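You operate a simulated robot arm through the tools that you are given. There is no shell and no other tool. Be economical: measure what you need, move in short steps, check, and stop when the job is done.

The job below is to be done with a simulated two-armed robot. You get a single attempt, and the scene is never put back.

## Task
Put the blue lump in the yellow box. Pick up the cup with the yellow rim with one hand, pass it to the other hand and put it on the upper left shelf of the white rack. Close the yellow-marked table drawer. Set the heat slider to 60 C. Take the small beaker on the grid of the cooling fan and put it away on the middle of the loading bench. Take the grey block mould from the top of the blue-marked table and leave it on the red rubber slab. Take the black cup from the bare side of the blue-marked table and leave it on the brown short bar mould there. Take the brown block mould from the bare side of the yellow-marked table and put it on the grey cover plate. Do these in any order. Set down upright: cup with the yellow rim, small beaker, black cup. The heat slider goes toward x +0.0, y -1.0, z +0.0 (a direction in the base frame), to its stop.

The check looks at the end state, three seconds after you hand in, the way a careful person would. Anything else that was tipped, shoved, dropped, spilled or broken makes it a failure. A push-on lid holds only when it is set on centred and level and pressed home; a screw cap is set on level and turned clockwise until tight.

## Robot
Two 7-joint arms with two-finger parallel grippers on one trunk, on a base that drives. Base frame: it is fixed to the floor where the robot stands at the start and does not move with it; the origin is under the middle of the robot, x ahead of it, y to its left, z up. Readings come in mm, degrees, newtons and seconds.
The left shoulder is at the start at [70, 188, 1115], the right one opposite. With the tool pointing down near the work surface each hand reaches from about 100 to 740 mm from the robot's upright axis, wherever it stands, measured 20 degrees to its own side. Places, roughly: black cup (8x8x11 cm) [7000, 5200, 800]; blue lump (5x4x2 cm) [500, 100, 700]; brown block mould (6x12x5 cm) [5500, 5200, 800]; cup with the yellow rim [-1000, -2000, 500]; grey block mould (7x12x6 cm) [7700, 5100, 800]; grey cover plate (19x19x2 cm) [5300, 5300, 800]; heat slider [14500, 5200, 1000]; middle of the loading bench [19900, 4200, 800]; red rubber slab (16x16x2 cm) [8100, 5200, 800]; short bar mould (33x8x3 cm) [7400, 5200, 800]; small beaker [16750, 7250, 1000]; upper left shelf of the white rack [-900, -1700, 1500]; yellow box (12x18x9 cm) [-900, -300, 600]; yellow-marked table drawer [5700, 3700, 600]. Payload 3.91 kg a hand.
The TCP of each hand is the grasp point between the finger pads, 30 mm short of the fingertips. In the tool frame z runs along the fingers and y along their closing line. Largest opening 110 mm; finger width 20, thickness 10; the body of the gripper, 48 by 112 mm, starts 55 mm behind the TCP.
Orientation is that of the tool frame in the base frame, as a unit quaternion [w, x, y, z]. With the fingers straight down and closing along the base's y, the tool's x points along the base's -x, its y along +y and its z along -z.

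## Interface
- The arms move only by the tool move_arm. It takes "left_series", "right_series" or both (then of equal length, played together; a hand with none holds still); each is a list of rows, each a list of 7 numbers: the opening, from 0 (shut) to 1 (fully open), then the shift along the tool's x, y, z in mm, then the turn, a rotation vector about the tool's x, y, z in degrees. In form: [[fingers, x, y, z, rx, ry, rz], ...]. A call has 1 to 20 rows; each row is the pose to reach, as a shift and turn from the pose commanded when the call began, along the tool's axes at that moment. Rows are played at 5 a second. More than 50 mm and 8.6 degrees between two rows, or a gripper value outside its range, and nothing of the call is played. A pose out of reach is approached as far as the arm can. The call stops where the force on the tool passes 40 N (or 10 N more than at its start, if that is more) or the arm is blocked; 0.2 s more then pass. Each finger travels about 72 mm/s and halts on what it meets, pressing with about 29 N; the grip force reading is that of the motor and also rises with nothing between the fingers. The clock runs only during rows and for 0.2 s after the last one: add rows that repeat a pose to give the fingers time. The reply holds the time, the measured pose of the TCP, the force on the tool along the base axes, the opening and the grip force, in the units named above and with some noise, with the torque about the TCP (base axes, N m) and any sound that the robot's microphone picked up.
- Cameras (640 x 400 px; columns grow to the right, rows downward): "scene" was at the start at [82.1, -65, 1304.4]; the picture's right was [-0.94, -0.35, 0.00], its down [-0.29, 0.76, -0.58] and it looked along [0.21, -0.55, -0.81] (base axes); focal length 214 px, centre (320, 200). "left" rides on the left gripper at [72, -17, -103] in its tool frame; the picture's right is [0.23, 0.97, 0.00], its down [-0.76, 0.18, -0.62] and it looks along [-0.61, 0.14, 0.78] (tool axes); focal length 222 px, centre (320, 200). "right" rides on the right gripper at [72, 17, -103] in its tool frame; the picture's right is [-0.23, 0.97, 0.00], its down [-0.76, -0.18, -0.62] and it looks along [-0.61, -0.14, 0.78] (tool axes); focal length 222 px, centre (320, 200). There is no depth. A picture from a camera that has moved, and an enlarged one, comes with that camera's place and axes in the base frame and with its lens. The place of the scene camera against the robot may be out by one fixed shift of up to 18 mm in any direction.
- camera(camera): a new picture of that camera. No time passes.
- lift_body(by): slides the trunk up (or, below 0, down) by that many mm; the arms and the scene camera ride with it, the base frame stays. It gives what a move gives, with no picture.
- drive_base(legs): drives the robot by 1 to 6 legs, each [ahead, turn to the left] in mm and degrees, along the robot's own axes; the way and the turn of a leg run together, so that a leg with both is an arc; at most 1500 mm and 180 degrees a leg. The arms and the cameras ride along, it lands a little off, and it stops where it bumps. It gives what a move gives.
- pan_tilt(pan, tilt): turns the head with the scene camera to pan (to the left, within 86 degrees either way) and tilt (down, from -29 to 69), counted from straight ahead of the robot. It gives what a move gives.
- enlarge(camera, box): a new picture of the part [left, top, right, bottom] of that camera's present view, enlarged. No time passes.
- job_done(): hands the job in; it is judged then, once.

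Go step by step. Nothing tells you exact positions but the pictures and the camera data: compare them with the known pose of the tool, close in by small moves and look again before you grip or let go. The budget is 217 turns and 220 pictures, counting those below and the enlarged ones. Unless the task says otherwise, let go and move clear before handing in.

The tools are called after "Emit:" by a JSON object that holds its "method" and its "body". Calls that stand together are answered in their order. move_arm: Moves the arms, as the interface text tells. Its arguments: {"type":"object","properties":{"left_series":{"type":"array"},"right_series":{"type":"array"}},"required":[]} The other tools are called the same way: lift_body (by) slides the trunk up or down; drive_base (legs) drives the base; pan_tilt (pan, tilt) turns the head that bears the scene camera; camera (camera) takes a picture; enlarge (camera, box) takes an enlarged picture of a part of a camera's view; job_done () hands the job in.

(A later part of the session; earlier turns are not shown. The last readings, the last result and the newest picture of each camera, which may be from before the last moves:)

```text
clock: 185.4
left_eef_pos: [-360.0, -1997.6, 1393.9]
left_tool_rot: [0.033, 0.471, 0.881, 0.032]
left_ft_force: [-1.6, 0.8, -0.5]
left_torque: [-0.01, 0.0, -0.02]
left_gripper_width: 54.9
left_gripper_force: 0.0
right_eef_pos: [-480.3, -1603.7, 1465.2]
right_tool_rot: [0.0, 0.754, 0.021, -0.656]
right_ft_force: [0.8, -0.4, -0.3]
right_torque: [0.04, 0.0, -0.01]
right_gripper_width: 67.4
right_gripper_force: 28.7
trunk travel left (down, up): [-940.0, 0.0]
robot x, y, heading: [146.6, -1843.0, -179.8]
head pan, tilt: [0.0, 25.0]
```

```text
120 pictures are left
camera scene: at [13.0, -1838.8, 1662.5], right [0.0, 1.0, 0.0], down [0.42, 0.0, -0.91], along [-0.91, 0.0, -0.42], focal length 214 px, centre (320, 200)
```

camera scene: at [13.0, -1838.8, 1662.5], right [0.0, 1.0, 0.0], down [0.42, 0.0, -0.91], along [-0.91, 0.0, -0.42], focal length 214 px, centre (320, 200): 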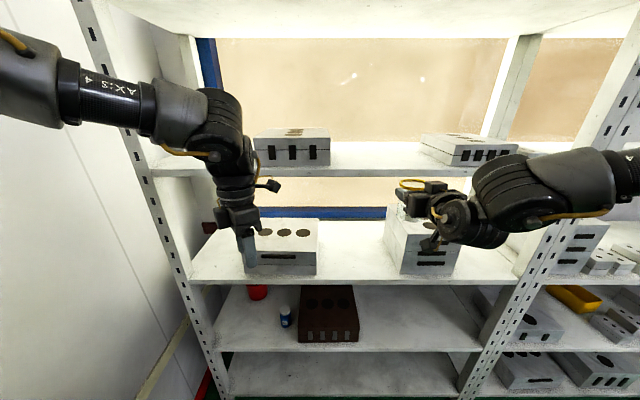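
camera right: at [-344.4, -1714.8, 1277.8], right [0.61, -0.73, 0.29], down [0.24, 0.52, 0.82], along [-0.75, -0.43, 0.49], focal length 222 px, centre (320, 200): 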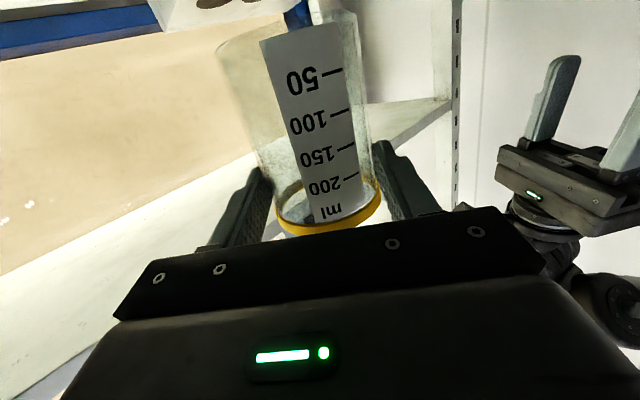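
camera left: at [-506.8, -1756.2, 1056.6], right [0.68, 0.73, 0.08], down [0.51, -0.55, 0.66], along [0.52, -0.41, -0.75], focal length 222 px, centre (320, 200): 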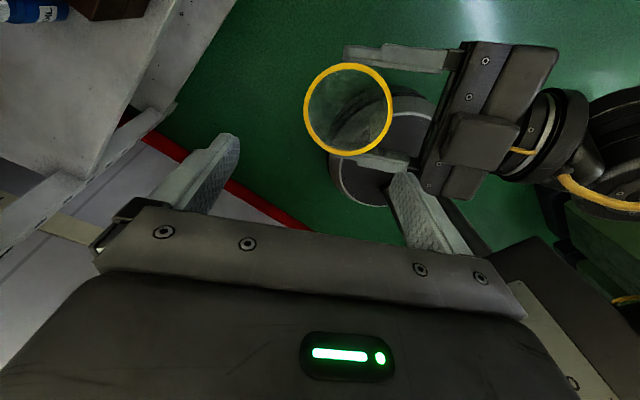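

Emit:
{"method": "move_arm", "body": {"right_series": [[0.45, -30, 0, 0, 0, 0, 2.5], [0.45, -60, 0, 0, 0, 0, 5.2], [0.45, -90, 0, 0, 0, 0, 5.2], [0.45, -115, 0, 0, 0, 0, 5.2], [0.45, -115, 0, 0, 0, 0, 5.2]]}}

Emit:
{"method": "enlarge", "body": {"camera": "scene", "box": [340, 90, 500, 220]}}

Emit:
{"method": "camera", "body": {"camera": "left"}}

```text
clock: 186.6
left_eef_pos: [-361.1, -1998.8, 1393.7]
left_tool_rot: [0.032, 0.472, 0.881, 0.032]
left_ft_force: [0.1, 0.7, 0.9]
left_torque: [0.02, 0.0, 0.03]
left_gripper_width: 54.7
left_gripper_force: 0.0
right_eef_pos: [-496.2, -1607.1, 1579.8]
right_tool_rot: [0.031, 0.755, -0.011, -0.655]
right_ft_force: [1.0, -0.1, 0.0]
right_torque: [0.0, 0.02, 0.02]
right_gripper_width: 67.2
right_gripper_force: 28.6
trunk travel left (down, up): [-940.0, 0.0]
robot x, y, heading: [149.0, -1844.1, -180.0]
head pan, tilt: [0.0, 25.0]
```

```text
3.08 times, centred on (420, 155) of scene
camera zoom: at [12.6, -1838.7, 1662.5], right [0.0, 1.0, 0.0], down [0.42, 0.0, -0.91], along [-0.91, 0.0, -0.42], focal length 660 px, centre (12, 338)
```

zoom: 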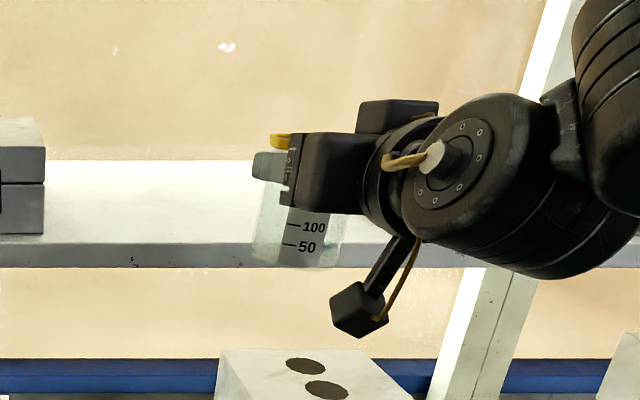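

```text
118 pictures are left
camera left: at [-424.4, -1949.6, 1494.5], right [0.68, 0.73, 0.08], down [0.51, -0.55, 0.66], along [0.52, -0.41, -0.75], focal length 222 px, centre (320, 200)
```

left: 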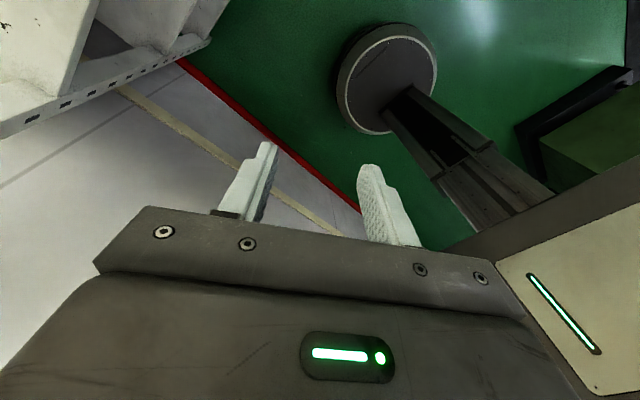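

The cup is nearly upright. I'll correct the roll, raise a bit for clearance over the shelf edge, retract the left hand, and drive in.

Emit:
{"method": "move_arm", "body": {"left_series": [[0.5, -15, 22, 0, 0, 0, 0], [0.5, -30, 44, 0, 0, 0, 0], [0.5, -44, 66, 0, 0, 0, 0]], "right_series": [[0.45, -10, 0, 0, 0, 0, -1.5], [0.45, -20, 0, 0, 0, 0, -3], [0.45, -28, 0, 0, 0, 0, -3]]}}

Emit:
{"method": "drive_base", "body": {"legs": [[215, 0]]}}

Emit:
{"method": "pan_tilt", "body": {"pan": -30, "tilt": 20}}

Emit:
{"method": "camera", "body": {"camera": "scene"}}

Emit:
{"method": "camera", "body": {"camera": "right"}}

```text
clock: 187.4
left_eef_pos: [-282.0, -1999.4, 1401.0]
left_tool_rot: [0.033, 0.472, 0.88, 0.032]
left_ft_force: [-0.3, -0.1, -0.6]
left_torque: [0.0, 0.01, 0.02]
left_gripper_width: 55.3
left_gripper_force: 0.1
right_eef_pos: [-499.4, -1606.7, 1605.9]
right_tool_rot: [0.013, 0.754, 0.009, -0.657]
right_ft_force: [-0.3, 0.3, 0.0]
right_torque: [0.01, -0.03, -0.03]
right_gripper_width: 67.3
right_gripper_force: 28.8
trunk travel left (down, up): [-940.0, 0.0]
robot x, y, heading: [147.5, -1838.7, -179.7]
head pan, tilt: [0.0, 25.0]
```

```text
clock: 189.1
left_eef_pos: [-491.0, -1998.1, 1402.7]
left_tool_rot: [0.031, 0.471, 0.881, 0.031]
left_ft_force: [0.8, 0.4, -0.6]
left_torque: [-0.03, 0.05, 0.03]
left_gripper_width: 55.2
left_gripper_force: 0.0
right_eef_pos: [-708.9, -1605.0, 1610.2]
right_tool_rot: [0.013, 0.753, 0.008, -0.658]
right_ft_force: [1.0, 0.3, 0.9]
right_torque: [0.04, -0.05, 0.01]
right_gripper_width: 67.2
right_gripper_force: 28.9
trunk travel left (down, up): [-940.0, 0.0]
robot x, y, heading: [-67.4, -1843.3, 180.2]
head pan, tilt: [0.0, 25.0]
```

```text
clock: 190.0
left_eef_pos: [-498.0, -1999.0, 1400.7]
left_tool_rot: [0.034, 0.471, 0.881, 0.032]
left_ft_force: [-0.8, 0.0, 0.4]
left_torque: [-0.01, -0.04, 0.02]
left_gripper_width: 55.3
left_gripper_force: 0.1
right_eef_pos: [-716.9, -1605.4, 1606.5]
right_tool_rot: [0.013, 0.754, 0.007, -0.656]
right_ft_force: [-0.2, -0.6, 0.2]
right_torque: [0.04, 0.0, 0.0]
right_gripper_width: 67.3
right_gripper_force: 29.3
trunk travel left (down, up): [-940.0, 0.0]
robot x, y, heading: [-65.5, -1847.2, 179.9]
head pan, tilt: [-30.0, 20.0]
```

```text
117 pictures are left
camera scene: at [-193.1, -1792.2, 1670.4], right [0.5, 0.87, 0.0], down [0.3, -0.17, -0.94], along [-0.81, 0.47, -0.34], focal length 214 px, centre (320, 200)
```

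scene: 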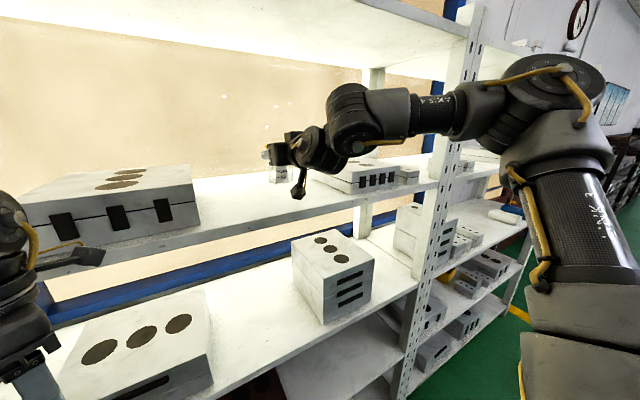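

```text
116 pictures are left
camera right: at [-604.8, -1619.9, 1549.5], right [0.0, -0.97, 0.23], down [0.51, 0.2, 0.84], along [-0.86, 0.12, 0.49], focal length 222 px, centre (320, 200)
```

right: 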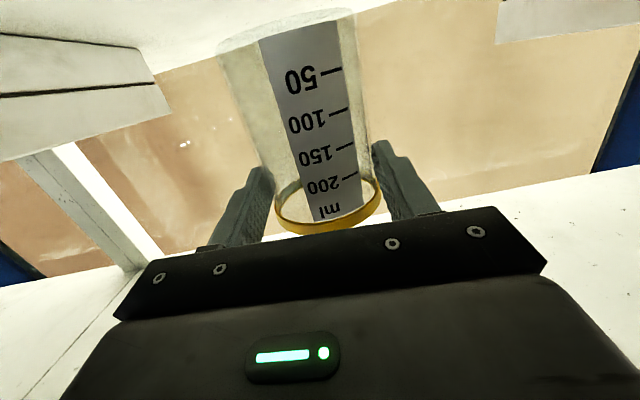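

Emit:
{"method": "enlarge", "body": {"camera": "scene", "box": [230, 120, 350, 220]}}

```text
4.00 times, centred on (290, 170) of scene
camera zoom: at [-193.1, -1792.2, 1670.4], right [0.5, 0.87, 0.0], down [0.3, -0.17, -0.94], along [-0.81, 0.47, -0.34], focal length 858 px, centre (440, 320)
```

zoom: 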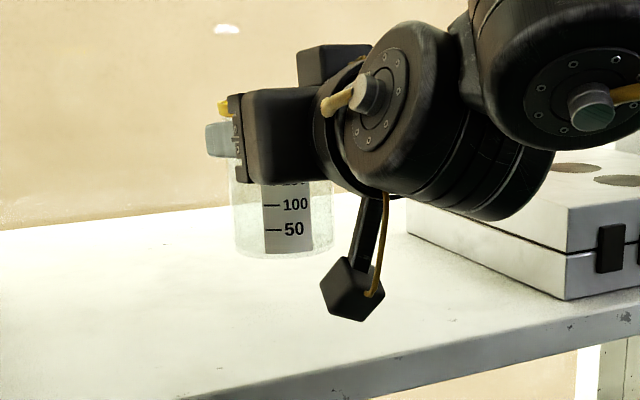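

Emit:
{"method": "move_arm", "body": {"right_series": [[0.45, 10, 0, 1, 0, 0, 0], [0.45, 20, 0, 2, 0, 0, 0], [0.45, 30, 0, 4, 0, 0, 0], [0.45, 38, 0, 5, 0, 0, 0], [0.45, 38, 0, 5, 0, 0, 0]]}}

Emit:
{"method": "enlarge", "body": {"camera": "scene", "box": [230, 120, 350, 220]}}

```text
clock: 191.2
left_eef_pos: [-496.4, -1999.1, 1401.8]
left_tool_rot: [0.033, 0.471, 0.881, 0.031]
left_ft_force: [-0.7, 0.0, -0.5]
left_torque: [0.02, -0.01, 0.01]
left_gripper_width: 55.1
left_gripper_force: 0.1
right_eef_pos: [-713.7, -1606.0, 1568.2]
right_tool_rot: [0.013, 0.754, 0.008, -0.656]
right_ft_force: [-0.2, -0.3, -0.7]
right_torque: [-0.01, -0.01, -0.01]
right_gripper_width: 67.4
right_gripper_force: 29.3
trunk travel left (down, up): [-940.0, 0.0]
robot x, y, heading: [-68.8, -1842.7, 180.1]
head pan, tilt: [-30.0, 20.0]
```

```text
4.00 times, centred on (290, 170) of scene
camera zoom: at [-191.0, -1792.0, 1670.6], right [0.5, 0.87, 0.0], down [0.3, -0.17, -0.94], along [-0.81, 0.47, -0.34], focal length 858 px, centre (440, 320)
```

zoom: 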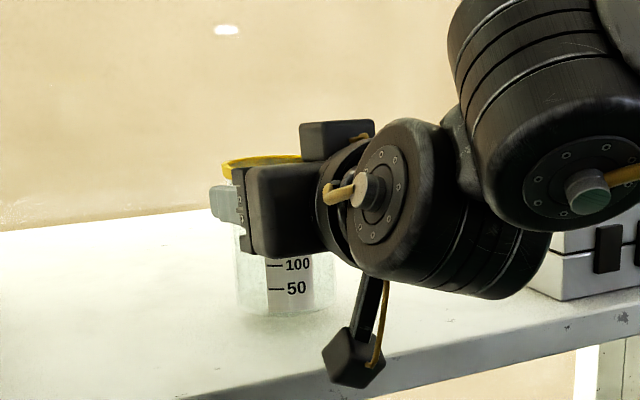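

Emit:
{"method": "move_arm", "body": {"right_series": [[0.45, 4, 0, 0.5, 0, 0, 0], [0.45, 8, 0, 1, 0, 0, 0], [0.45, 11, 0, 1.4, 0, 0, 0], [0.45, 14, 0, 1.8, 0, 0, 0], [0.45, 14, 0, 1.8, 0, 0, 0]]}}

Emit:
{"method": "enlarge", "body": {"camera": "scene", "box": [230, 120, 350, 220]}}

```text
clock: 192.4
left_eef_pos: [-495.7, -1997.7, 1401.7]
left_tool_rot: [0.033, 0.471, 0.881, 0.031]
left_ft_force: [-0.9, 0.6, 0.0]
left_torque: [-0.01, 0.01, -0.02]
left_gripper_width: 55.4
left_gripper_force: 0.0
right_eef_pos: [-713.8, -1606.0, 1556.0]
right_tool_rot: [0.014, 0.753, 0.007, -0.658]
right_ft_force: [-3.4, 1.3, 10.9]
right_torque: [0.28, 0.82, -0.06]
right_gripper_width: 67.0
right_gripper_force: 28.9
trunk travel left (down, up): [-940.0, 0.0]
robot x, y, heading: [-69.8, -1842.8, 179.8]
head pan, tilt: [-30.0, 20.0]
```

```text
4.00 times, centred on (290, 170) of scene
camera zoom: at [-190.2, -1792.1, 1670.8], right [0.5, 0.87, 0.0], down [0.3, -0.17, -0.94], along [-0.81, 0.47, -0.34], focal length 858 px, centre (440, 320)
```

zoom: 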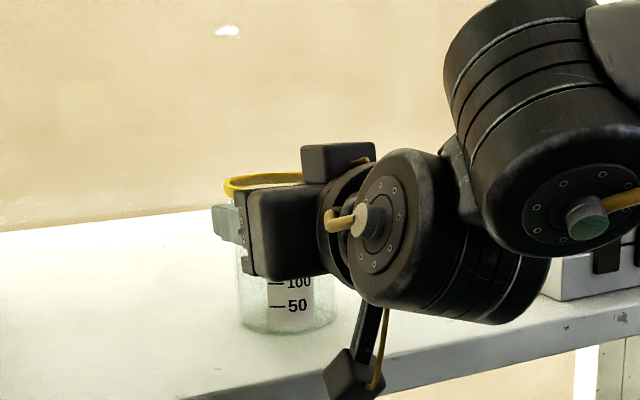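

The cup's far bottom edge is touching first. I'll tilt the hand up 3° to seat it flat, then check.

Emit:
{"method": "move_arm", "body": {"right_series": [[0.45, -1, 0, 0, 0, -1.5, 0], [0.45, 0, 0, 0, 0, -3, 0], [0.45, 2, 0, 0, 0, -3, 0], [0.45, 2, 0, 0, 0, -3, 0]]}}

Emit:
{"method": "enlarge", "body": {"camera": "scene", "box": [230, 120, 350, 220]}}

```text
clock: 193.4
left_eef_pos: [-494.9, -1999.3, 1403.4]
left_tool_rot: [0.032, 0.472, 0.881, 0.031]
left_ft_force: [-0.7, 0.1, 0.6]
left_torque: [-0.03, -0.05, 0.03]
left_gripper_width: 55.1
left_gripper_force: 0.0
right_eef_pos: [-711.4, -1608.2, 1555.0]
right_tool_rot: [0.014, 0.735, 0.008, -0.677]
right_ft_force: [-0.6, 2.0, 19.6]
right_torque: [0.19, -0.11, -0.03]
right_gripper_width: 67.3
right_gripper_force: 29.1
trunk travel left (down, up): [-940.0, 0.0]
robot x, y, heading: [-65.8, -1843.1, 179.8]
head pan, tilt: [-30.0, 20.0]
```

```text
4.00 times, centred on (290, 170) of scene
camera zoom: at [-187.9, -1792.9, 1671.0], right [0.5, 0.87, 0.0], down [0.29, -0.17, -0.94], along [-0.81, 0.47, -0.34], focal length 858 px, centre (440, 320)
```

zoom: 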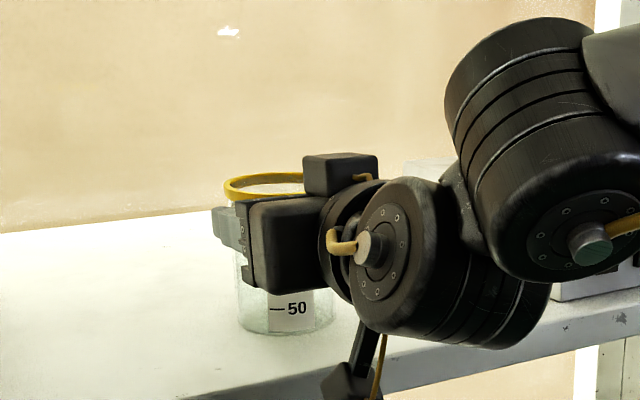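

Emit:
{"method": "move_arm", "body": {"right_series": [[0.45, -3, 0, 0, 0, 1.2, 0], [0.45, -3, 0, 0, 0, 1.2, 0], [0.58, -3, 0, 0, 0, 1.2, 0], [0.64, -3, 0, 0, 0, 1.2, 0], [0.72, -3, 0, 0, 0, 1.2, 0], [0.82, -3, 0, 0, 0, 1.2, 0], [0.9, -3, 0, 0, 0, 1.2, 0]]}}

Emit:
{"method": "camera", "body": {"camera": "right"}}

Emit:
{"method": "enlarge", "body": {"camera": "scene", "box": [230, 120, 350, 220]}}

```text
clock: 195.0
left_eef_pos: [-498.0, -1998.3, 1402.7]
left_tool_rot: [0.033, 0.472, 0.88, 0.032]
left_ft_force: [0.0, 0.0, 0.4]
left_torque: [0.02, 0.04, 0.0]
left_gripper_width: 54.9
left_gripper_force: 0.0
right_eef_pos: [-716.2, -1606.4, 1554.5]
right_tool_rot: [0.014, 0.744, 0.007, -0.668]
right_ft_force: [0.1, 0.3, -0.1]
right_torque: [-0.04, -0.02, 0.01]
right_gripper_width: 98.8
right_gripper_force: 0.1
trunk travel left (down, up): [-940.0, 0.0]
robot x, y, heading: [-65.1, -1843.3, 180.1]
head pan, tilt: [-30.0, 20.0]
```

```text
111 pictures are left
camera right: at [-604.6, -1619.9, 1495.0], right [0.0, -0.97, 0.24], down [0.53, 0.2, 0.82], along [-0.85, 0.12, 0.52], focal length 222 px, centre (320, 200)
```

right: 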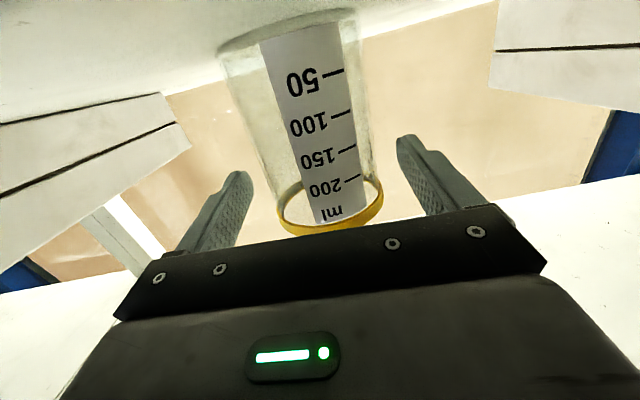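

```text
4.00 times, centred on (290, 170) of scene
camera zoom: at [-191.4, -1791.8, 1670.5], right [0.5, 0.87, 0.0], down [0.3, -0.17, -0.94], along [-0.81, 0.47, -0.34], focal length 858 px, centre (440, 320)
```

zoom: 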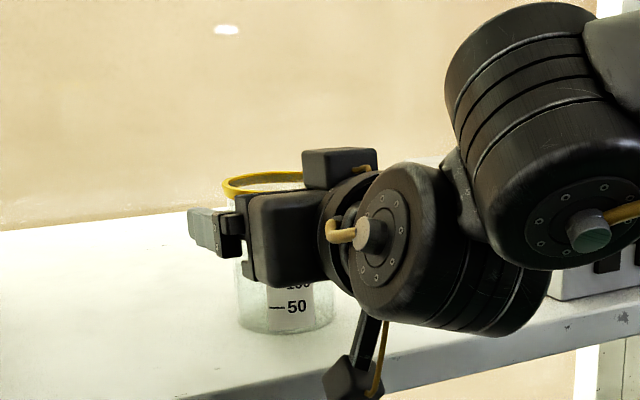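

The cup stands on the upper shelf. I'll back out straight.

Emit:
{"method": "drive_base", "body": {"legs": [[-300, 0]]}}

Emit:
{"method": "pan_tilt", "body": {"pan": -15, "tilt": 20}}

Emit:
{"method": "camera", "body": {"camera": "scene"}}

```text
clock: 197.1
left_eef_pos: [-203.2, -1999.1, 1400.0]
left_tool_rot: [0.034, 0.472, 0.88, 0.032]
left_ft_force: [-0.9, -0.6, 0.7]
left_torque: [0.01, -0.01, -0.01]
left_gripper_width: 55.0
left_gripper_force: 0.0
right_eef_pos: [-422.8, -1605.0, 1553.2]
right_tool_rot: [0.014, 0.745, 0.008, -0.666]
right_ft_force: [0.0, 0.0, -0.3]
right_torque: [0.01, 0.03, 0.02]
right_gripper_width: 98.9
right_gripper_force: 0.0
trunk travel left (down, up): [-940.0, 0.0]
robot x, y, heading: [233.7, -1840.8, 180.0]
head pan, tilt: [-30.0, 20.0]
```

```text
clock: 197.8
left_eef_pos: [-200.2, -1998.9, 1401.6]
left_tool_rot: [0.033, 0.471, 0.881, 0.032]
left_ft_force: [0.3, 0.0, -0.4]
left_torque: [-0.02, 0.0, 0.0]
left_gripper_width: 55.3
left_gripper_force: 0.1
right_eef_pos: [-418.1, -1606.0, 1554.8]
right_tool_rot: [0.014, 0.744, 0.007, -0.668]
right_ft_force: [0.3, 0.9, 0.5]
right_torque: [0.02, -0.02, -0.02]
right_gripper_width: 99.0
right_gripper_force: 0.1
trunk travel left (down, up): [-940.0, 0.0]
robot x, y, heading: [230.7, -1839.6, 180.0]
head pan, tilt: [-15.0, 20.0]
```

```text
109 pictures are left
camera scene: at [96.0, -1814.8, 1670.6], right [0.26, 0.97, 0.0], down [0.33, -0.09, -0.94], along [-0.91, 0.24, -0.34], focal length 214 px, centre (320, 200)
```

scene: 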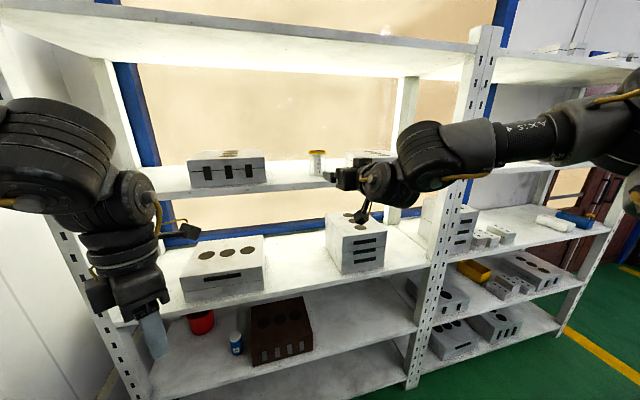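

The cup is standing on the upper left shelf. I'll lower the trunk, fold both arms into a compact travel pose and head for the marked tables.

Emit:
{"method": "move_arm", "body": {"left_series": [[0.5, 0, 0, 0, 0.5, 0.2, 3], [0.5, 0, 0, 0, 1, 0.4, 6], [0.5, 0, 0, 0, 1.5, 0.5, 9], [0.5, 0, 0, 0, 2, 0.7, 12], [0.5, 0, 0, 0, 2.5, 0.9, 15], [0.5, 0, 0, 0, 3, 1, 18], [0.5, 0, 0, 0, 3.5, 1.2, 21], [0.5, 0, 0, 0, 4, 1.3, 24], [0.5, 0, 0, 0, 5, 1.6, 28], [0.5, 0, 0, 0, 5, 1.6, 28]], "right_series": [[0.8, 12, 1, -24, 0, 8.3, 0], [0.7, 25, 1, -47, 0, 16.6, 0], [0.6, 38, 2, -71, 0, 24.9, 0], [0.5, 51, 3, -94, 0, 33.2, 0], [0.5, 63, 4, -118, 0, 41.5, 0], [0.5, 76, 4, -142, 0, 49.8, 0], [0.5, 89, 5, -165, 0, 58.1, 0], [0.5, 102, 5, -189, 0, 66.4, 0], [0.5, 114, 6, -212, 0, 74.7, 0], [0.5, 127, 7, -236, 0, 83, 0]]}}

Emit:
{"method": "lift_body", "body": {"by": -300}}

Emit:
{"method": "drive_base", "body": {"legs": [[0, -88], [300, 0]]}}

Emit:
{"method": "pan_tilt", "body": {"pan": 0, "tilt": 20}}

Emit:
{"method": "camera", "body": {"camera": "scene"}}

```text
clock: 200.0
left_eef_pos: [-201.5, -1998.6, 1401.3]
left_tool_rot: [-0.009, 0.673, 0.74, 0.007]
left_ft_force: [-0.3, -0.1, 0.1]
left_torque: [0.01, 0.0, -0.02]
left_gripper_width: 55.1
left_gripper_force: 0.0
right_eef_pos: [-169.8, -1605.0, 1453.2]
right_tool_rot: [0.005, 1.0, 0.015, -0.006]
right_ft_force: [-0.7, 0.3, 0.2]
right_torque: [-0.02, -0.03, -0.02]
right_gripper_width: 55.0
right_gripper_force: 0.2
trunk travel left (down, up): [-940.0, 0.0]
robot x, y, heading: [231.1, -1841.3, 180.0]
head pan, tilt: [-15.0, 20.0]
```

```text
clock: 203.0
left_eef_pos: [-200.7, -1997.7, 1101.9]
left_tool_rot: [-0.008, 0.671, 0.741, 0.007]
left_ft_force: [-0.2, -0.3, -1.2]
left_torque: [0.02, 0.02, -0.02]
left_gripper_width: 55.2
left_gripper_force: 0.0
right_eef_pos: [-170.2, -1607.2, 1155.0]
right_tool_rot: [0.006, 1.0, 0.015, -0.007]
right_ft_force: [0.3, 0.7, -0.7]
right_torque: [-0.01, 0.01, 0.02]
right_gripper_width: 55.1
right_gripper_force: 0.1
trunk travel left (down, up): [-640.0, 300.0]
robot x, y, heading: [225.7, -1843.5, 180.2]
head pan, tilt: [-15.0, 20.0]
```

```text
clock: 208.8
left_eef_pos: [41.3, -1124.3, 1101.5]
left_tool_rot: [-0.001, 0.997, 0.072, 0.011]
left_ft_force: [-0.2, 0.6, 0.5]
left_torque: [-0.01, -0.03, 0.02]
left_gripper_width: 55.2
left_gripper_force: 0.1
right_eef_pos: [433.3, -1136.1, 1154.7]
right_tool_rot: [-0.001, 0.733, -0.68, -0.009]
right_ft_force: [0.1, 0.1, -0.4]
right_torque: [0.0, -0.04, 0.01]
right_gripper_width: 54.9
right_gripper_force: 0.1
trunk travel left (down, up): [-640.0, 300.0]
robot x, y, heading: [217.0, -1547.9, 92.7]
head pan, tilt: [-15.0, 20.0]
```

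```text
clock: 209.6
left_eef_pos: [41.1, -1123.4, 1101.7]
left_tool_rot: [-0.001, 0.997, 0.073, 0.011]
left_ft_force: [-0.6, 0.2, 0.8]
left_torque: [0.01, -0.04, 0.02]
left_gripper_width: 55.2
left_gripper_force: 0.2
right_eef_pos: [433.3, -1135.3, 1154.2]
right_tool_rot: [0.0, 0.733, -0.68, -0.009]
right_ft_force: [0.4, 0.5, -0.2]
right_torque: [0.0, 0.0, -0.03]
right_gripper_width: 55.2
right_gripper_force: 0.1
trunk travel left (down, up): [-640.0, 300.0]
robot x, y, heading: [218.2, -1541.0, 92.6]
head pan, tilt: [0.0, 20.0]
```

```text
108 pictures are left
camera scene: at [216.2, -1399.6, 1370.5], right [1.0, 0.05, 0.0], down [0.02, -0.34, -0.94], along [-0.04, 0.94, -0.34], focal length 214 px, centre (320, 200)
```

scene: 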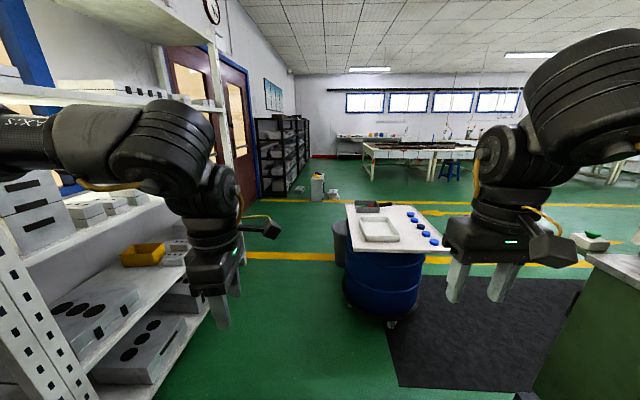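

The aisle between rack and table is open. I'll drive through it past the table and turn east.

Emit:
{"method": "drive_base", "body": {"legs": [[0, 18], [900, 0], [0, -18.5], [1400, 0], [700, 0], [0, -75]]}}

Emit:
{"method": "camera", "body": {"camera": "scene"}}

```text
clock: 229.6
left_eef_pos: [180.4, 1683.7, 1101.2]
left_tool_rot: [0.006, 0.836, -0.549, 0.009]
left_ft_force: [0.6, 0.4, 0.0]
left_torque: [-0.01, 0.02, 0.02]
left_gripper_width: 54.8
left_gripper_force: 0.1
right_eef_pos: [270.8, 1301.5, 1153.7]
right_tool_rot: [0.005, -0.168, 0.986, 0.006]
right_ft_force: [0.0, 1.4, 0.6]
right_torque: [0.0, -0.01, 0.04]
right_gripper_width: 54.8
right_gripper_force: 0.1
trunk travel left (down, up): [-640.0, 300.0]
robot x, y, heading: [-179.5, 1407.0, 17.7]
head pan, tilt: [0.0, 20.0]
```

```text
107 pictures are left
camera scene: at [-39.6, 1451.2, 1370.6], right [0.3, -0.95, 0.0], down [-0.33, -0.1, -0.94], along [0.89, 0.29, -0.34], focal length 214 px, centre (320, 200)
```

scene: 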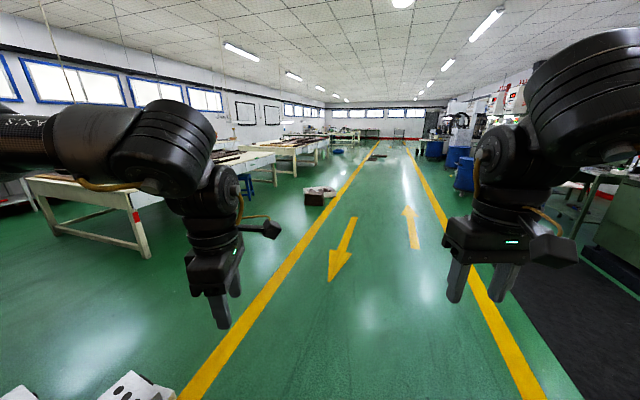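

The aisle is clear along +x. I'll drive it to about x≈5300 and look left for the yellow-marked table.

Emit:
{"method": "drive_base", "body": {"legs": [[0, -17], [1450, 0], [1450, 0], [1450, 0], [1150, 0], [0, 70]]}}

Emit:
{"method": "camera", "body": {"camera": "scene"}}

```text
clock: 259.9
left_eef_pos: [5329.5, 1953.2, 1101.6]
left_tool_rot: [0.002, 0.991, -0.133, 0.011]
left_ft_force: [0.0, 0.2, 0.2]
left_torque: [-0.01, 0.0, 0.01]
left_gripper_width: 54.9
left_gripper_force: 0.0
right_eef_pos: [5686.0, 1784.4, 1154.3]
right_tool_rot: [0.003, -0.577, 0.816, 0.009]
right_ft_force: [0.0, 0.1, 0.2]
right_torque: [0.0, 0.0, 0.01]
right_gripper_width: 54.7
right_gripper_force: 0.0
trunk travel left (down, up): [-640.0, 300.0]
robot x, y, heading: [5323.3, 1490.6, 69.1]
head pan, tilt: [0.0, 20.0]
```

```text
106 pictures are left
camera scene: at [5378.9, 1631.9, 1370.6], right [0.93, -0.36, 0.0], down [-0.12, -0.32, -0.94], along [0.34, 0.88, -0.34], focal length 214 px, centre (320, 200)
```

scene: 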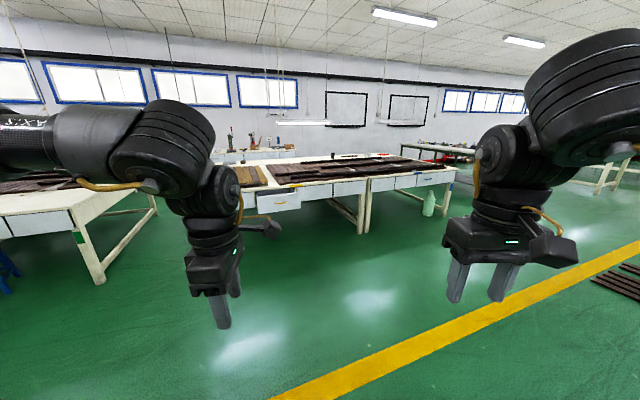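

Emit:
{"method": "enlarge", "body": {"camera": "scene", "box": [220, 130, 470, 240]}}

```text
2.56 times, centred on (345, 185) of scene
camera zoom: at [5378.9, 1631.9, 1370.6], right [0.93, -0.36, 0.0], down [-0.12, -0.32, -0.94], along [0.34, 0.88, -0.34], focal length 549 px, centre (256, 238)
```

zoom: 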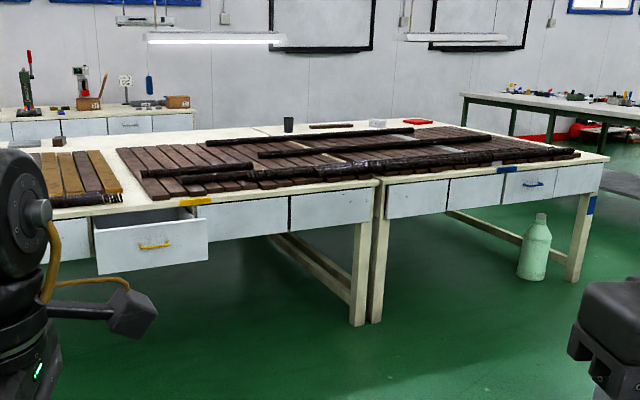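

The yellow-marked drawer is open at about (5710, 3610). I'll drive up in front of it.

Emit:
{"method": "drive_base", "body": {"legs": [[0, 6], [1250, 0], [0, 15]]}}

Emit:
{"method": "lift_body", "body": {"by": -200}}

Emit:
{"method": "pan_tilt", "body": {"pan": 0, "tilt": 30}}

Emit:
{"method": "camera", "body": {"camera": "scene"}}

```text
clock: 267.6
left_eef_pos: [5482.9, 3137.0, 1101.3]
left_tool_rot: [-0.001, 0.999, 0.053, 0.011]
left_ft_force: [-0.1, 0.4, 0.1]
left_torque: [-0.01, -0.03, 0.0]
left_gripper_width: 55.0
left_gripper_force: 0.0
right_eef_pos: [5873.8, 3111.2, 1154.5]
right_tool_rot: [-0.001, 0.72, -0.694, -0.008]
right_ft_force: [0.1, -0.3, -0.2]
right_torque: [-0.02, -0.01, 0.01]
right_gripper_width: 55.1
right_gripper_force: 0.1
trunk travel left (down, up): [-640.0, 300.0]
robot x, y, heading: [5642.9, 2708.8, 90.6]
head pan, tilt: [0.0, 20.0]
```

```text
clock: 269.8
left_eef_pos: [5481.1, 3136.2, 901.8]
left_tool_rot: [0.0, 0.998, 0.054, 0.011]
left_ft_force: [0.1, 0.0, 0.5]
left_torque: [0.01, -0.03, 0.0]
left_gripper_width: 54.8
left_gripper_force: 0.0
right_eef_pos: [5873.6, 3109.7, 955.4]
right_tool_rot: [-0.001, 0.721, -0.693, -0.009]
right_ft_force: [-0.5, 0.2, 0.0]
right_torque: [-0.05, 0.0, -0.01]
right_gripper_width: 55.0
right_gripper_force: 0.0
trunk travel left (down, up): [-440.0, 500.0]
robot x, y, heading: [5639.6, 2713.1, 90.4]
head pan, tilt: [0.0, 20.0]
```

```text
clock: 270.5
left_eef_pos: [5480.8, 3137.1, 901.6]
left_tool_rot: [0.0, 0.998, 0.054, 0.011]
left_ft_force: [0.2, -0.1, -0.8]
left_torque: [0.0, 0.0, -0.01]
left_gripper_width: 54.9
left_gripper_force: 0.1
right_eef_pos: [5872.8, 3109.1, 953.2]
right_tool_rot: [-0.001, 0.72, -0.694, -0.008]
right_ft_force: [0.4, 0.9, 0.0]
right_torque: [0.01, 0.02, -0.02]
right_gripper_width: 55.0
right_gripper_force: 0.1
trunk travel left (down, up): [-440.0, 500.0]
robot x, y, heading: [5644.3, 2705.8, 90.7]
head pan, tilt: [0.0, 30.0]
```

```text
104 pictures are left
camera scene: at [5646.4, 2851.8, 1154.6], right [1.0, 0.01, 0.0], down [0.0, -0.5, -0.87], along [-0.01, 0.87, -0.5], focal length 214 px, centre (320, 200)
```

scene: 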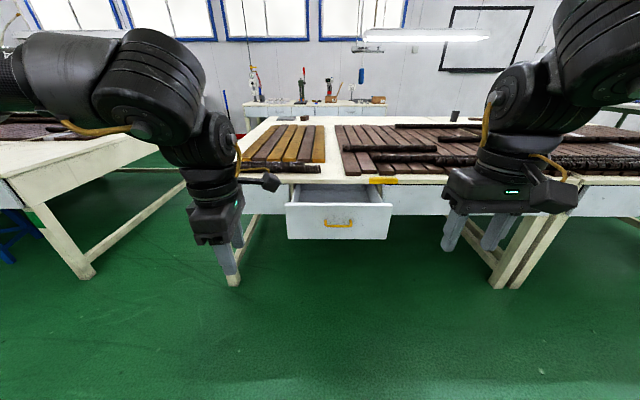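

The drawer front is at y≈3530, z≈580–745. I'll lower the right hand with closed fingers in front of it and push with the base.

Emit:
{"method": "move_arm", "body": {"right_series": [[0.2, 0, 20, 45, 0, 0, 0], [0, 0, 40, 85, 0, 0, 0], [0, 0, 60, 125, 0, 0, 0], [0, 0, 75, 165, 0, 0, 0], [0, 0, 90, 205, 0, 0, 0], [0, 0, 90, 245, 0, 0, 0], [0, 0, 90, 283, 0, 0, 0], [0, 0, 90, 283, 0, 0, 0]]}}

Emit:
{"method": "drive_base", "body": {"legs": [[300, 0]]}}

Emit:
{"method": "camera", "body": {"camera": "scene"}}

```text
clock: 272.3
left_eef_pos: [5481.1, 3136.6, 900.5]
left_tool_rot: [-0.001, 0.998, 0.054, 0.011]
left_ft_force: [-0.2, 0.3, 0.1]
left_torque: [-0.01, -0.01, -0.02]
left_gripper_width: 54.9
left_gripper_force: 0.1
right_eef_pos: [5871.3, 3173.5, 700.2]
right_tool_rot: [-0.001, 0.721, -0.693, -0.009]
right_ft_force: [-0.1, -0.3, -0.9]
right_torque: [0.01, -0.03, 0.01]
right_gripper_width: 0.2
right_gripper_force: 29.4
right hand out of reach, approached as far as the arm can: row 1, 2, 3, 4, 5, 6, 7, 8
trunk travel left (down, up): [-440.0, 500.0]
robot x, y, heading: [5644.0, 2709.1, 90.3]
head pan, tilt: [0.0, 30.0]
```

```text
clock: 274.4
left_eef_pos: [5478.9, 3437.7, 901.4]
left_tool_rot: [0.001, 0.999, 0.052, 0.011]
left_ft_force: [0.0, 0.7, -0.7]
left_torque: [-0.02, 0.0, 0.01]
left_gripper_width: 55.0
left_gripper_force: 0.1
right_eef_pos: [5870.5, 3472.8, 701.0]
right_tool_rot: [0.0, 0.721, -0.693, -0.008]
right_ft_force: [0.0, 0.7, 0.0]
right_torque: [0.01, 0.0, 0.0]
right_gripper_width: 0.2
right_gripper_force: 28.7
trunk travel left (down, up): [-440.0, 500.0]
robot x, y, heading: [5640.1, 3006.4, 90.5]
head pan, tilt: [0.0, 30.0]
```

```text
103 pictures are left
camera scene: at [5644.2, 3153.0, 1154.4], right [1.0, 0.01, 0.0], down [0.0, -0.5, -0.87], along [-0.01, 0.87, -0.5], focal length 214 px, centre (320, 200)
```

scene: 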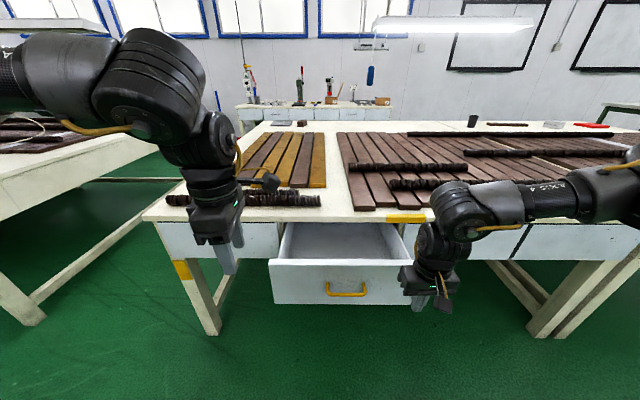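

The hand is at the drawer's right edge. I'll pitch the fingers forward so the tips lead, turn slightly to bring them toward the drawer's middle, then push.

Emit:
{"method": "move_arm", "body": {"right_series": [[0, 0, 5, 5, 0, -8, 0], [0, 0, 10, 5, 0, -16, 0], [0, 0, 15, 8, 0, -24, 0], [0, 0, 20, 10, 0, -32, 0], [0, 0, 20, 10, 0, -40, 0], [0, 0, 20, 10, 0, -40, 0]]}}

Emit:
{"method": "drive_base", "body": {"legs": [[0, 9]]}}

Emit:
{"method": "camera", "body": {"camera": "scene"}}

```text
clock: 275.8
left_eef_pos: [5478.9, 3439.0, 901.0]
left_tool_rot: [0.0, 0.999, 0.053, 0.011]
left_ft_force: [-0.6, 0.4, 0.0]
left_torque: [-0.02, 0.01, 0.0]
left_gripper_width: 55.0
left_gripper_force: 0.1
right_eef_pos: [5910.1, 3502.1, 671.2]
right_tool_rot: [-0.237, 0.676, -0.65, -0.256]
right_ft_force: [0.7, 0.5, -0.1]
right_torque: [0.01, -0.02, -0.01]
right_gripper_width: 0.0
right_gripper_force: 28.9
right hand out of reach, approached as far as the arm can: row 1, 2, 3, 4, 5, 6
trunk travel left (down, up): [-440.0, 500.0]
robot x, y, heading: [5636.5, 3008.1, 90.3]
head pan, tilt: [0.0, 30.0]
```

```text
clock: 276.8
left_eef_pos: [5414.8, 3408.3, 901.5]
left_tool_rot: [-0.002, 0.991, 0.132, 0.012]
left_ft_force: [-0.6, 1.0, 0.1]
left_torque: [0.0, 0.02, -0.01]
left_gripper_width: 55.1
left_gripper_force: 0.0
right_eef_pos: [5829.2, 3537.7, 671.8]
right_tool_rot: [-0.216, 0.724, -0.596, -0.273]
right_ft_force: [-0.3, -0.4, 0.2]
right_torque: [-0.03, -0.02, -0.01]
right_gripper_width: 0.1
right_gripper_force: 28.9
trunk travel left (down, up): [-440.0, 500.0]
robot x, y, heading: [5637.1, 3006.7, 99.5]
head pan, tilt: [0.0, 30.0]
```

```text
102 pictures are left
camera scene: at [5621.8, 3150.2, 1154.5], right [0.99, 0.16, 0.0], down [0.08, -0.49, -0.87], along [-0.14, 0.85, -0.5], focal length 214 px, centre (320, 200)
```

scene: 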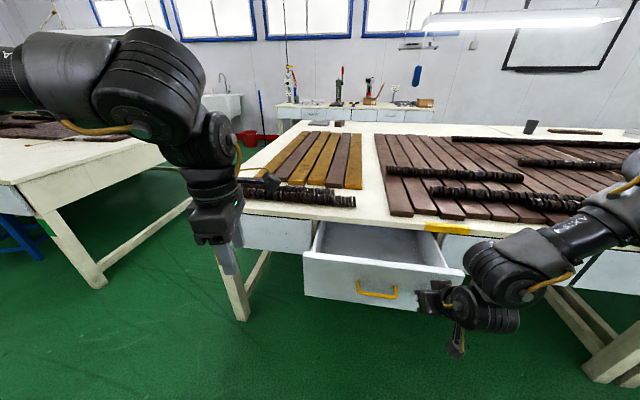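

The tips are on the drawer front. I'll drive forward to push it in.

Emit:
{"method": "drive_base", "body": {"legs": [[120, -7]]}}

Emit:
{"method": "camera", "body": {"camera": "scene"}}

```text
clock: 278.1
left_eef_pos: [5452.2, 3552.0, 902.2]
left_tool_rot: [0.0, 0.997, 0.071, 0.01]
left_ft_force: [-0.8, -0.4, 1.0]
left_torque: [-0.02, 0.02, -0.02]
left_gripper_width: 55.1
left_gripper_force: 0.2
right_eef_pos: [5882.1, 3631.6, 670.5]
right_tool_rot: [-0.231, 0.687, -0.638, -0.26]
right_ft_force: [0.4, -0.6, -0.8]
right_torque: [0.04, 0.0, 0.03]
right_gripper_width: 0.0
right_gripper_force: 29.0
trunk travel left (down, up): [-440.0, 500.0]
robot x, y, heading: [5625.7, 3128.6, 92.4]
head pan, tilt: [0.0, 30.0]
```

```text
101 pictures are left
camera scene: at [5627.5, 3272.7, 1154.3], right [1.0, 0.04, 0.0], down [0.02, -0.5, -0.87], along [-0.04, 0.86, -0.5], focal length 214 px, centre (320, 200)
```

scene: 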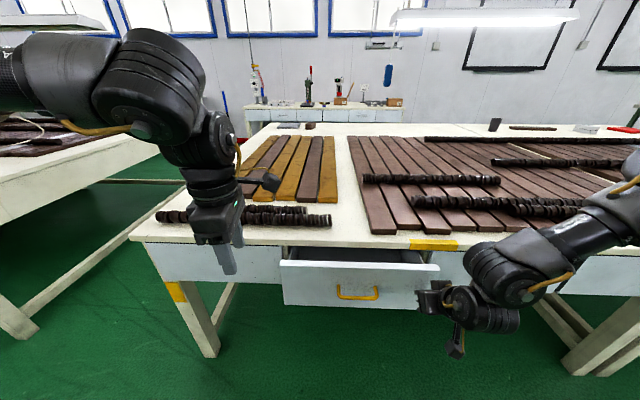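

The drawer is mostly in. I'll turn left a bit to re-centre the hand and push the rest.

Emit:
{"method": "drive_base", "body": {"legs": [[-30, 0], [0, 11], [110, -3]]}}

Emit:
{"method": "camera", "body": {"camera": "scene"}}

```text
clock: 280.3
left_eef_pos: [5375.3, 3564.2, 900.9]
left_tool_rot: [-0.001, 0.989, 0.147, 0.011]
left_ft_force: [0.3, 0.5, 0.5]
left_torque: [0.01, 0.0, 0.01]
left_gripper_width: 55.2
left_gripper_force: 0.0
right_eef_pos: [5785.1, 3701.6, 670.1]
right_tool_rot: [-0.205, 0.737, -0.583, -0.274]
right_ft_force: [-1.2, -1.4, -0.2]
right_torque: [-0.03, 0.01, 0.0]
right_gripper_width: 0.0
right_gripper_force: 28.6
trunk travel left (down, up): [-440.0, 500.0]
robot x, y, heading: [5611.2, 3168.1, 100.8]
head pan, tilt: [0.0, 30.0]
stopped in leg 3: the force on the tool passed its limit at 88 N (the readings are from after the stop); the commanded pose is now the measured one
```

```text
100 pictures are left
camera scene: at [5590.6, 3313.4, 1154.3], right [0.98, 0.19, 0.0], down [0.1, -0.49, -0.87], along [-0.17, 0.85, -0.5], focal length 214 px, centre (320, 200)
```

scene: 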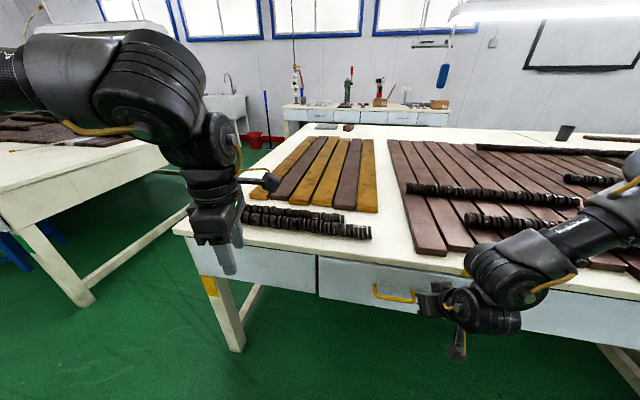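

The drawer looks flush. I'll back off, fold the right arm up and drive around the right end of the tables to reach their bare far side.

Emit:
{"method": "drive_base", "body": {"legs": [[-250, 0]]}}

Emit:
{"method": "move_arm", "body": {"right_series": [[0, -20, 0, -30, 0, 8, 0], [0.2, -40, 0, -60, 0, 16, 0], [0.4, -55, 0, -95, 0, 24, 0], [0.5, -70, 0, -130, 0, 32, 0], [0.5, -90, 0, -160, 0, 40, 0], [0.5, -115, 0, -185, 0, 40, 0]]}}

Emit:
{"method": "enlarge", "body": {"camera": "scene", "box": [200, 120, 520, 320]}}

Emit:
{"method": "drive_base", "body": {"legs": [[0, -101], [1500, 0], [1400, 0]]}}

Emit:
{"method": "pan_tilt", "body": {"pan": 40, "tilt": 20}}

Emit:
{"method": "camera", "body": {"camera": "scene"}}

```text
clock: 282.1
left_eef_pos: [5423.8, 3316.6, 900.3]
left_tool_rot: [0.0, 0.989, 0.147, 0.01]
left_ft_force: [0.1, 0.1, 0.1]
left_torque: [0.04, 0.01, 0.01]
left_gripper_width: 55.2
left_gripper_force: 0.0
right_eef_pos: [5834.2, 3456.1, 670.3]
right_tool_rot: [-0.205, 0.738, -0.582, -0.275]
right_ft_force: [0.2, 0.0, 0.3]
right_torque: [0.0, -0.03, -0.04]
right_gripper_width: 0.1
right_gripper_force: 28.8
trunk travel left (down, up): [-440.0, 500.0]
robot x, y, heading: [5661.5, 2925.5, 101.2]
head pan, tilt: [0.0, 30.0]
```

```text
clock: 283.5
left_eef_pos: [5422.7, 3315.8, 901.4]
left_tool_rot: [-0.001, 0.989, 0.148, 0.011]
left_ft_force: [0.8, -0.8, 0.8]
left_torque: [0.0, 0.0, 0.0]
left_gripper_width: 55.0
left_gripper_force: 0.1
right_eef_pos: [5844.0, 3428.1, 887.6]
right_tool_rot: [0.007, 0.787, -0.617, -0.004]
right_ft_force: [-0.2, -0.9, -0.1]
right_torque: [0.01, 0.0, 0.0]
right_gripper_width: 54.9
right_gripper_force: 0.1
right hand out of reach, approached as far as the arm can: row 1, 2
trunk travel left (down, up): [-440.0, 500.0]
robot x, y, heading: [5661.5, 2924.5, 101.2]
head pan, tilt: [0.0, 30.0]
```

```text
2.00 times, centred on (360, 220) of scene
camera zoom: at [5638.9, 3066.6, 1154.6], right [0.98, 0.19, 0.0], down [0.1, -0.49, -0.87], along [-0.17, 0.85, -0.5], focal length 429 px, centre (240, 160)
```

zoom: 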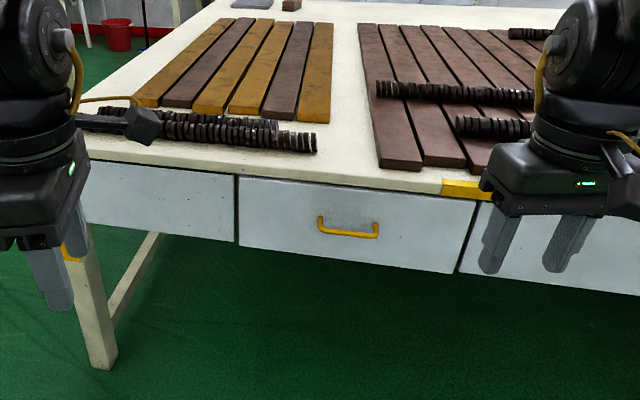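

```text
clock: 301.7
left_eef_pos: [8973.7, 3033.5, 900.9]
left_tool_rot: [0.008, 0.738, -0.675, 0.007]
left_ft_force: [0.7, 0.3, 0.4]
left_torque: [-0.01, -0.04, 0.03]
left_gripper_width: 54.9
left_gripper_force: 0.1
right_eef_pos: [8997.3, 2599.4, 886.8]
right_tool_rot: [-0.001, -0.017, 1.0, 0.009]
right_ft_force: [-0.3, 0.0, -0.5]
right_torque: [-0.03, 0.0, -0.01]
right_gripper_width: 55.2
right_gripper_force: 0.0
trunk travel left (down, up): [-440.0, 500.0]
robot x, y, heading: [8541.2, 2883.3, -0.8]
head pan, tilt: [0.0, 30.0]
```

```text
clock: 302.8
left_eef_pos: [8973.2, 3033.9, 900.7]
left_tool_rot: [0.008, 0.739, -0.674, 0.007]
left_ft_force: [0.2, -0.6, 0.5]
left_torque: [0.01, 0.0, 0.02]
left_gripper_width: 54.9
left_gripper_force: 0.1
right_eef_pos: [8996.4, 2598.9, 886.9]
right_tool_rot: [-0.001, -0.017, 1.0, 0.008]
right_ft_force: [-0.5, 0.9, 0.0]
right_torque: [-0.03, -0.03, 0.01]
right_gripper_width: 54.9
right_gripper_force: 0.0
trunk travel left (down, up): [-440.0, 500.0]
robot x, y, heading: [8541.7, 2884.2, -0.4]
head pan, tilt: [40.0, 20.0]
```

```text
98 pictures are left
camera scene: at [8670.1, 2944.2, 1170.6], right [0.63, -0.77, 0.0], down [-0.26, -0.22, -0.94], along [0.73, 0.6, -0.34], focal length 214 px, centre (320, 200)
```

scene: 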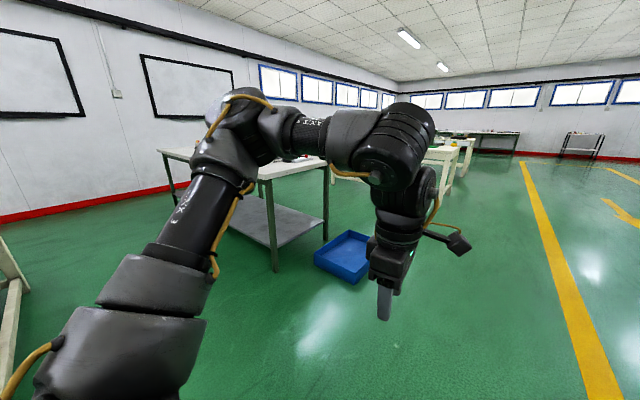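

The drawer is closed. A bench stands to the right with its edge at x≈9600, so I'll go up the gap at x≈8960 and look along the tables' far side.

Emit:
{"method": "drive_base", "body": {"legs": [[420, 0], [0, 90], [1500, 0], [1450, 0]]}}

Emit:
{"method": "pan_tilt", "body": {"pan": 60, "tilt": 25}}

Emit:
{"method": "camera", "body": {"camera": "scene"}}

```text
clock: 323.1
left_eef_pos: [8789.8, 6265.7, 901.3]
left_tool_rot: [0.0, 0.998, 0.054, 0.01]
left_ft_force: [0.5, 0.3, -0.1]
left_torque: [-0.01, -0.01, 0.01]
left_gripper_width: 54.9
left_gripper_force: 0.0
right_eef_pos: [9223.8, 6294.4, 886.1]
right_tool_rot: [0.007, 0.725, -0.688, -0.006]
right_ft_force: [0.6, 1.1, -0.3]
right_torque: [0.02, 0.0, 0.0]
right_gripper_width: 55.0
right_gripper_force: 0.1
trunk travel left (down, up): [-440.0, 500.0]
robot x, y, heading: [8949.1, 5836.5, 90.3]
head pan, tilt: [40.0, 20.0]
```

```text
clock: 323.9
left_eef_pos: [8789.8, 6265.5, 899.7]
left_tool_rot: [0.001, 0.998, 0.054, 0.011]
left_ft_force: [-0.8, 0.3, -0.6]
left_torque: [-0.02, 0.0, -0.02]
left_gripper_width: 55.1
left_gripper_force: 0.0
right_eef_pos: [9225.0, 6294.5, 886.0]
right_tool_rot: [0.007, 0.725, -0.688, -0.005]
right_ft_force: [0.8, 0.7, -0.2]
right_torque: [0.0, 0.01, 0.02]
right_gripper_width: 55.0
right_gripper_force: 0.0
trunk travel left (down, up): [-440.0, 500.0]
robot x, y, heading: [8944.9, 5835.7, 90.3]
head pan, tilt: [60.0, 25.0]
```

```text
97 pictures are left
camera scene: at [8874.9, 5934.9, 1162.5], right [0.49, 0.87, 0.0], down [0.37, -0.21, -0.91], along [-0.79, 0.45, -0.42], focal length 214 px, centre (320, 200)
```

scene: 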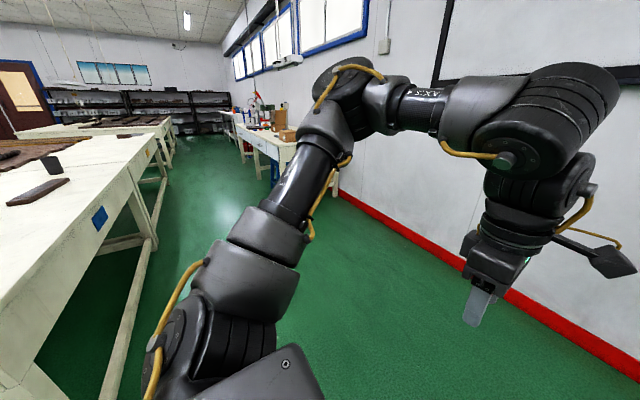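

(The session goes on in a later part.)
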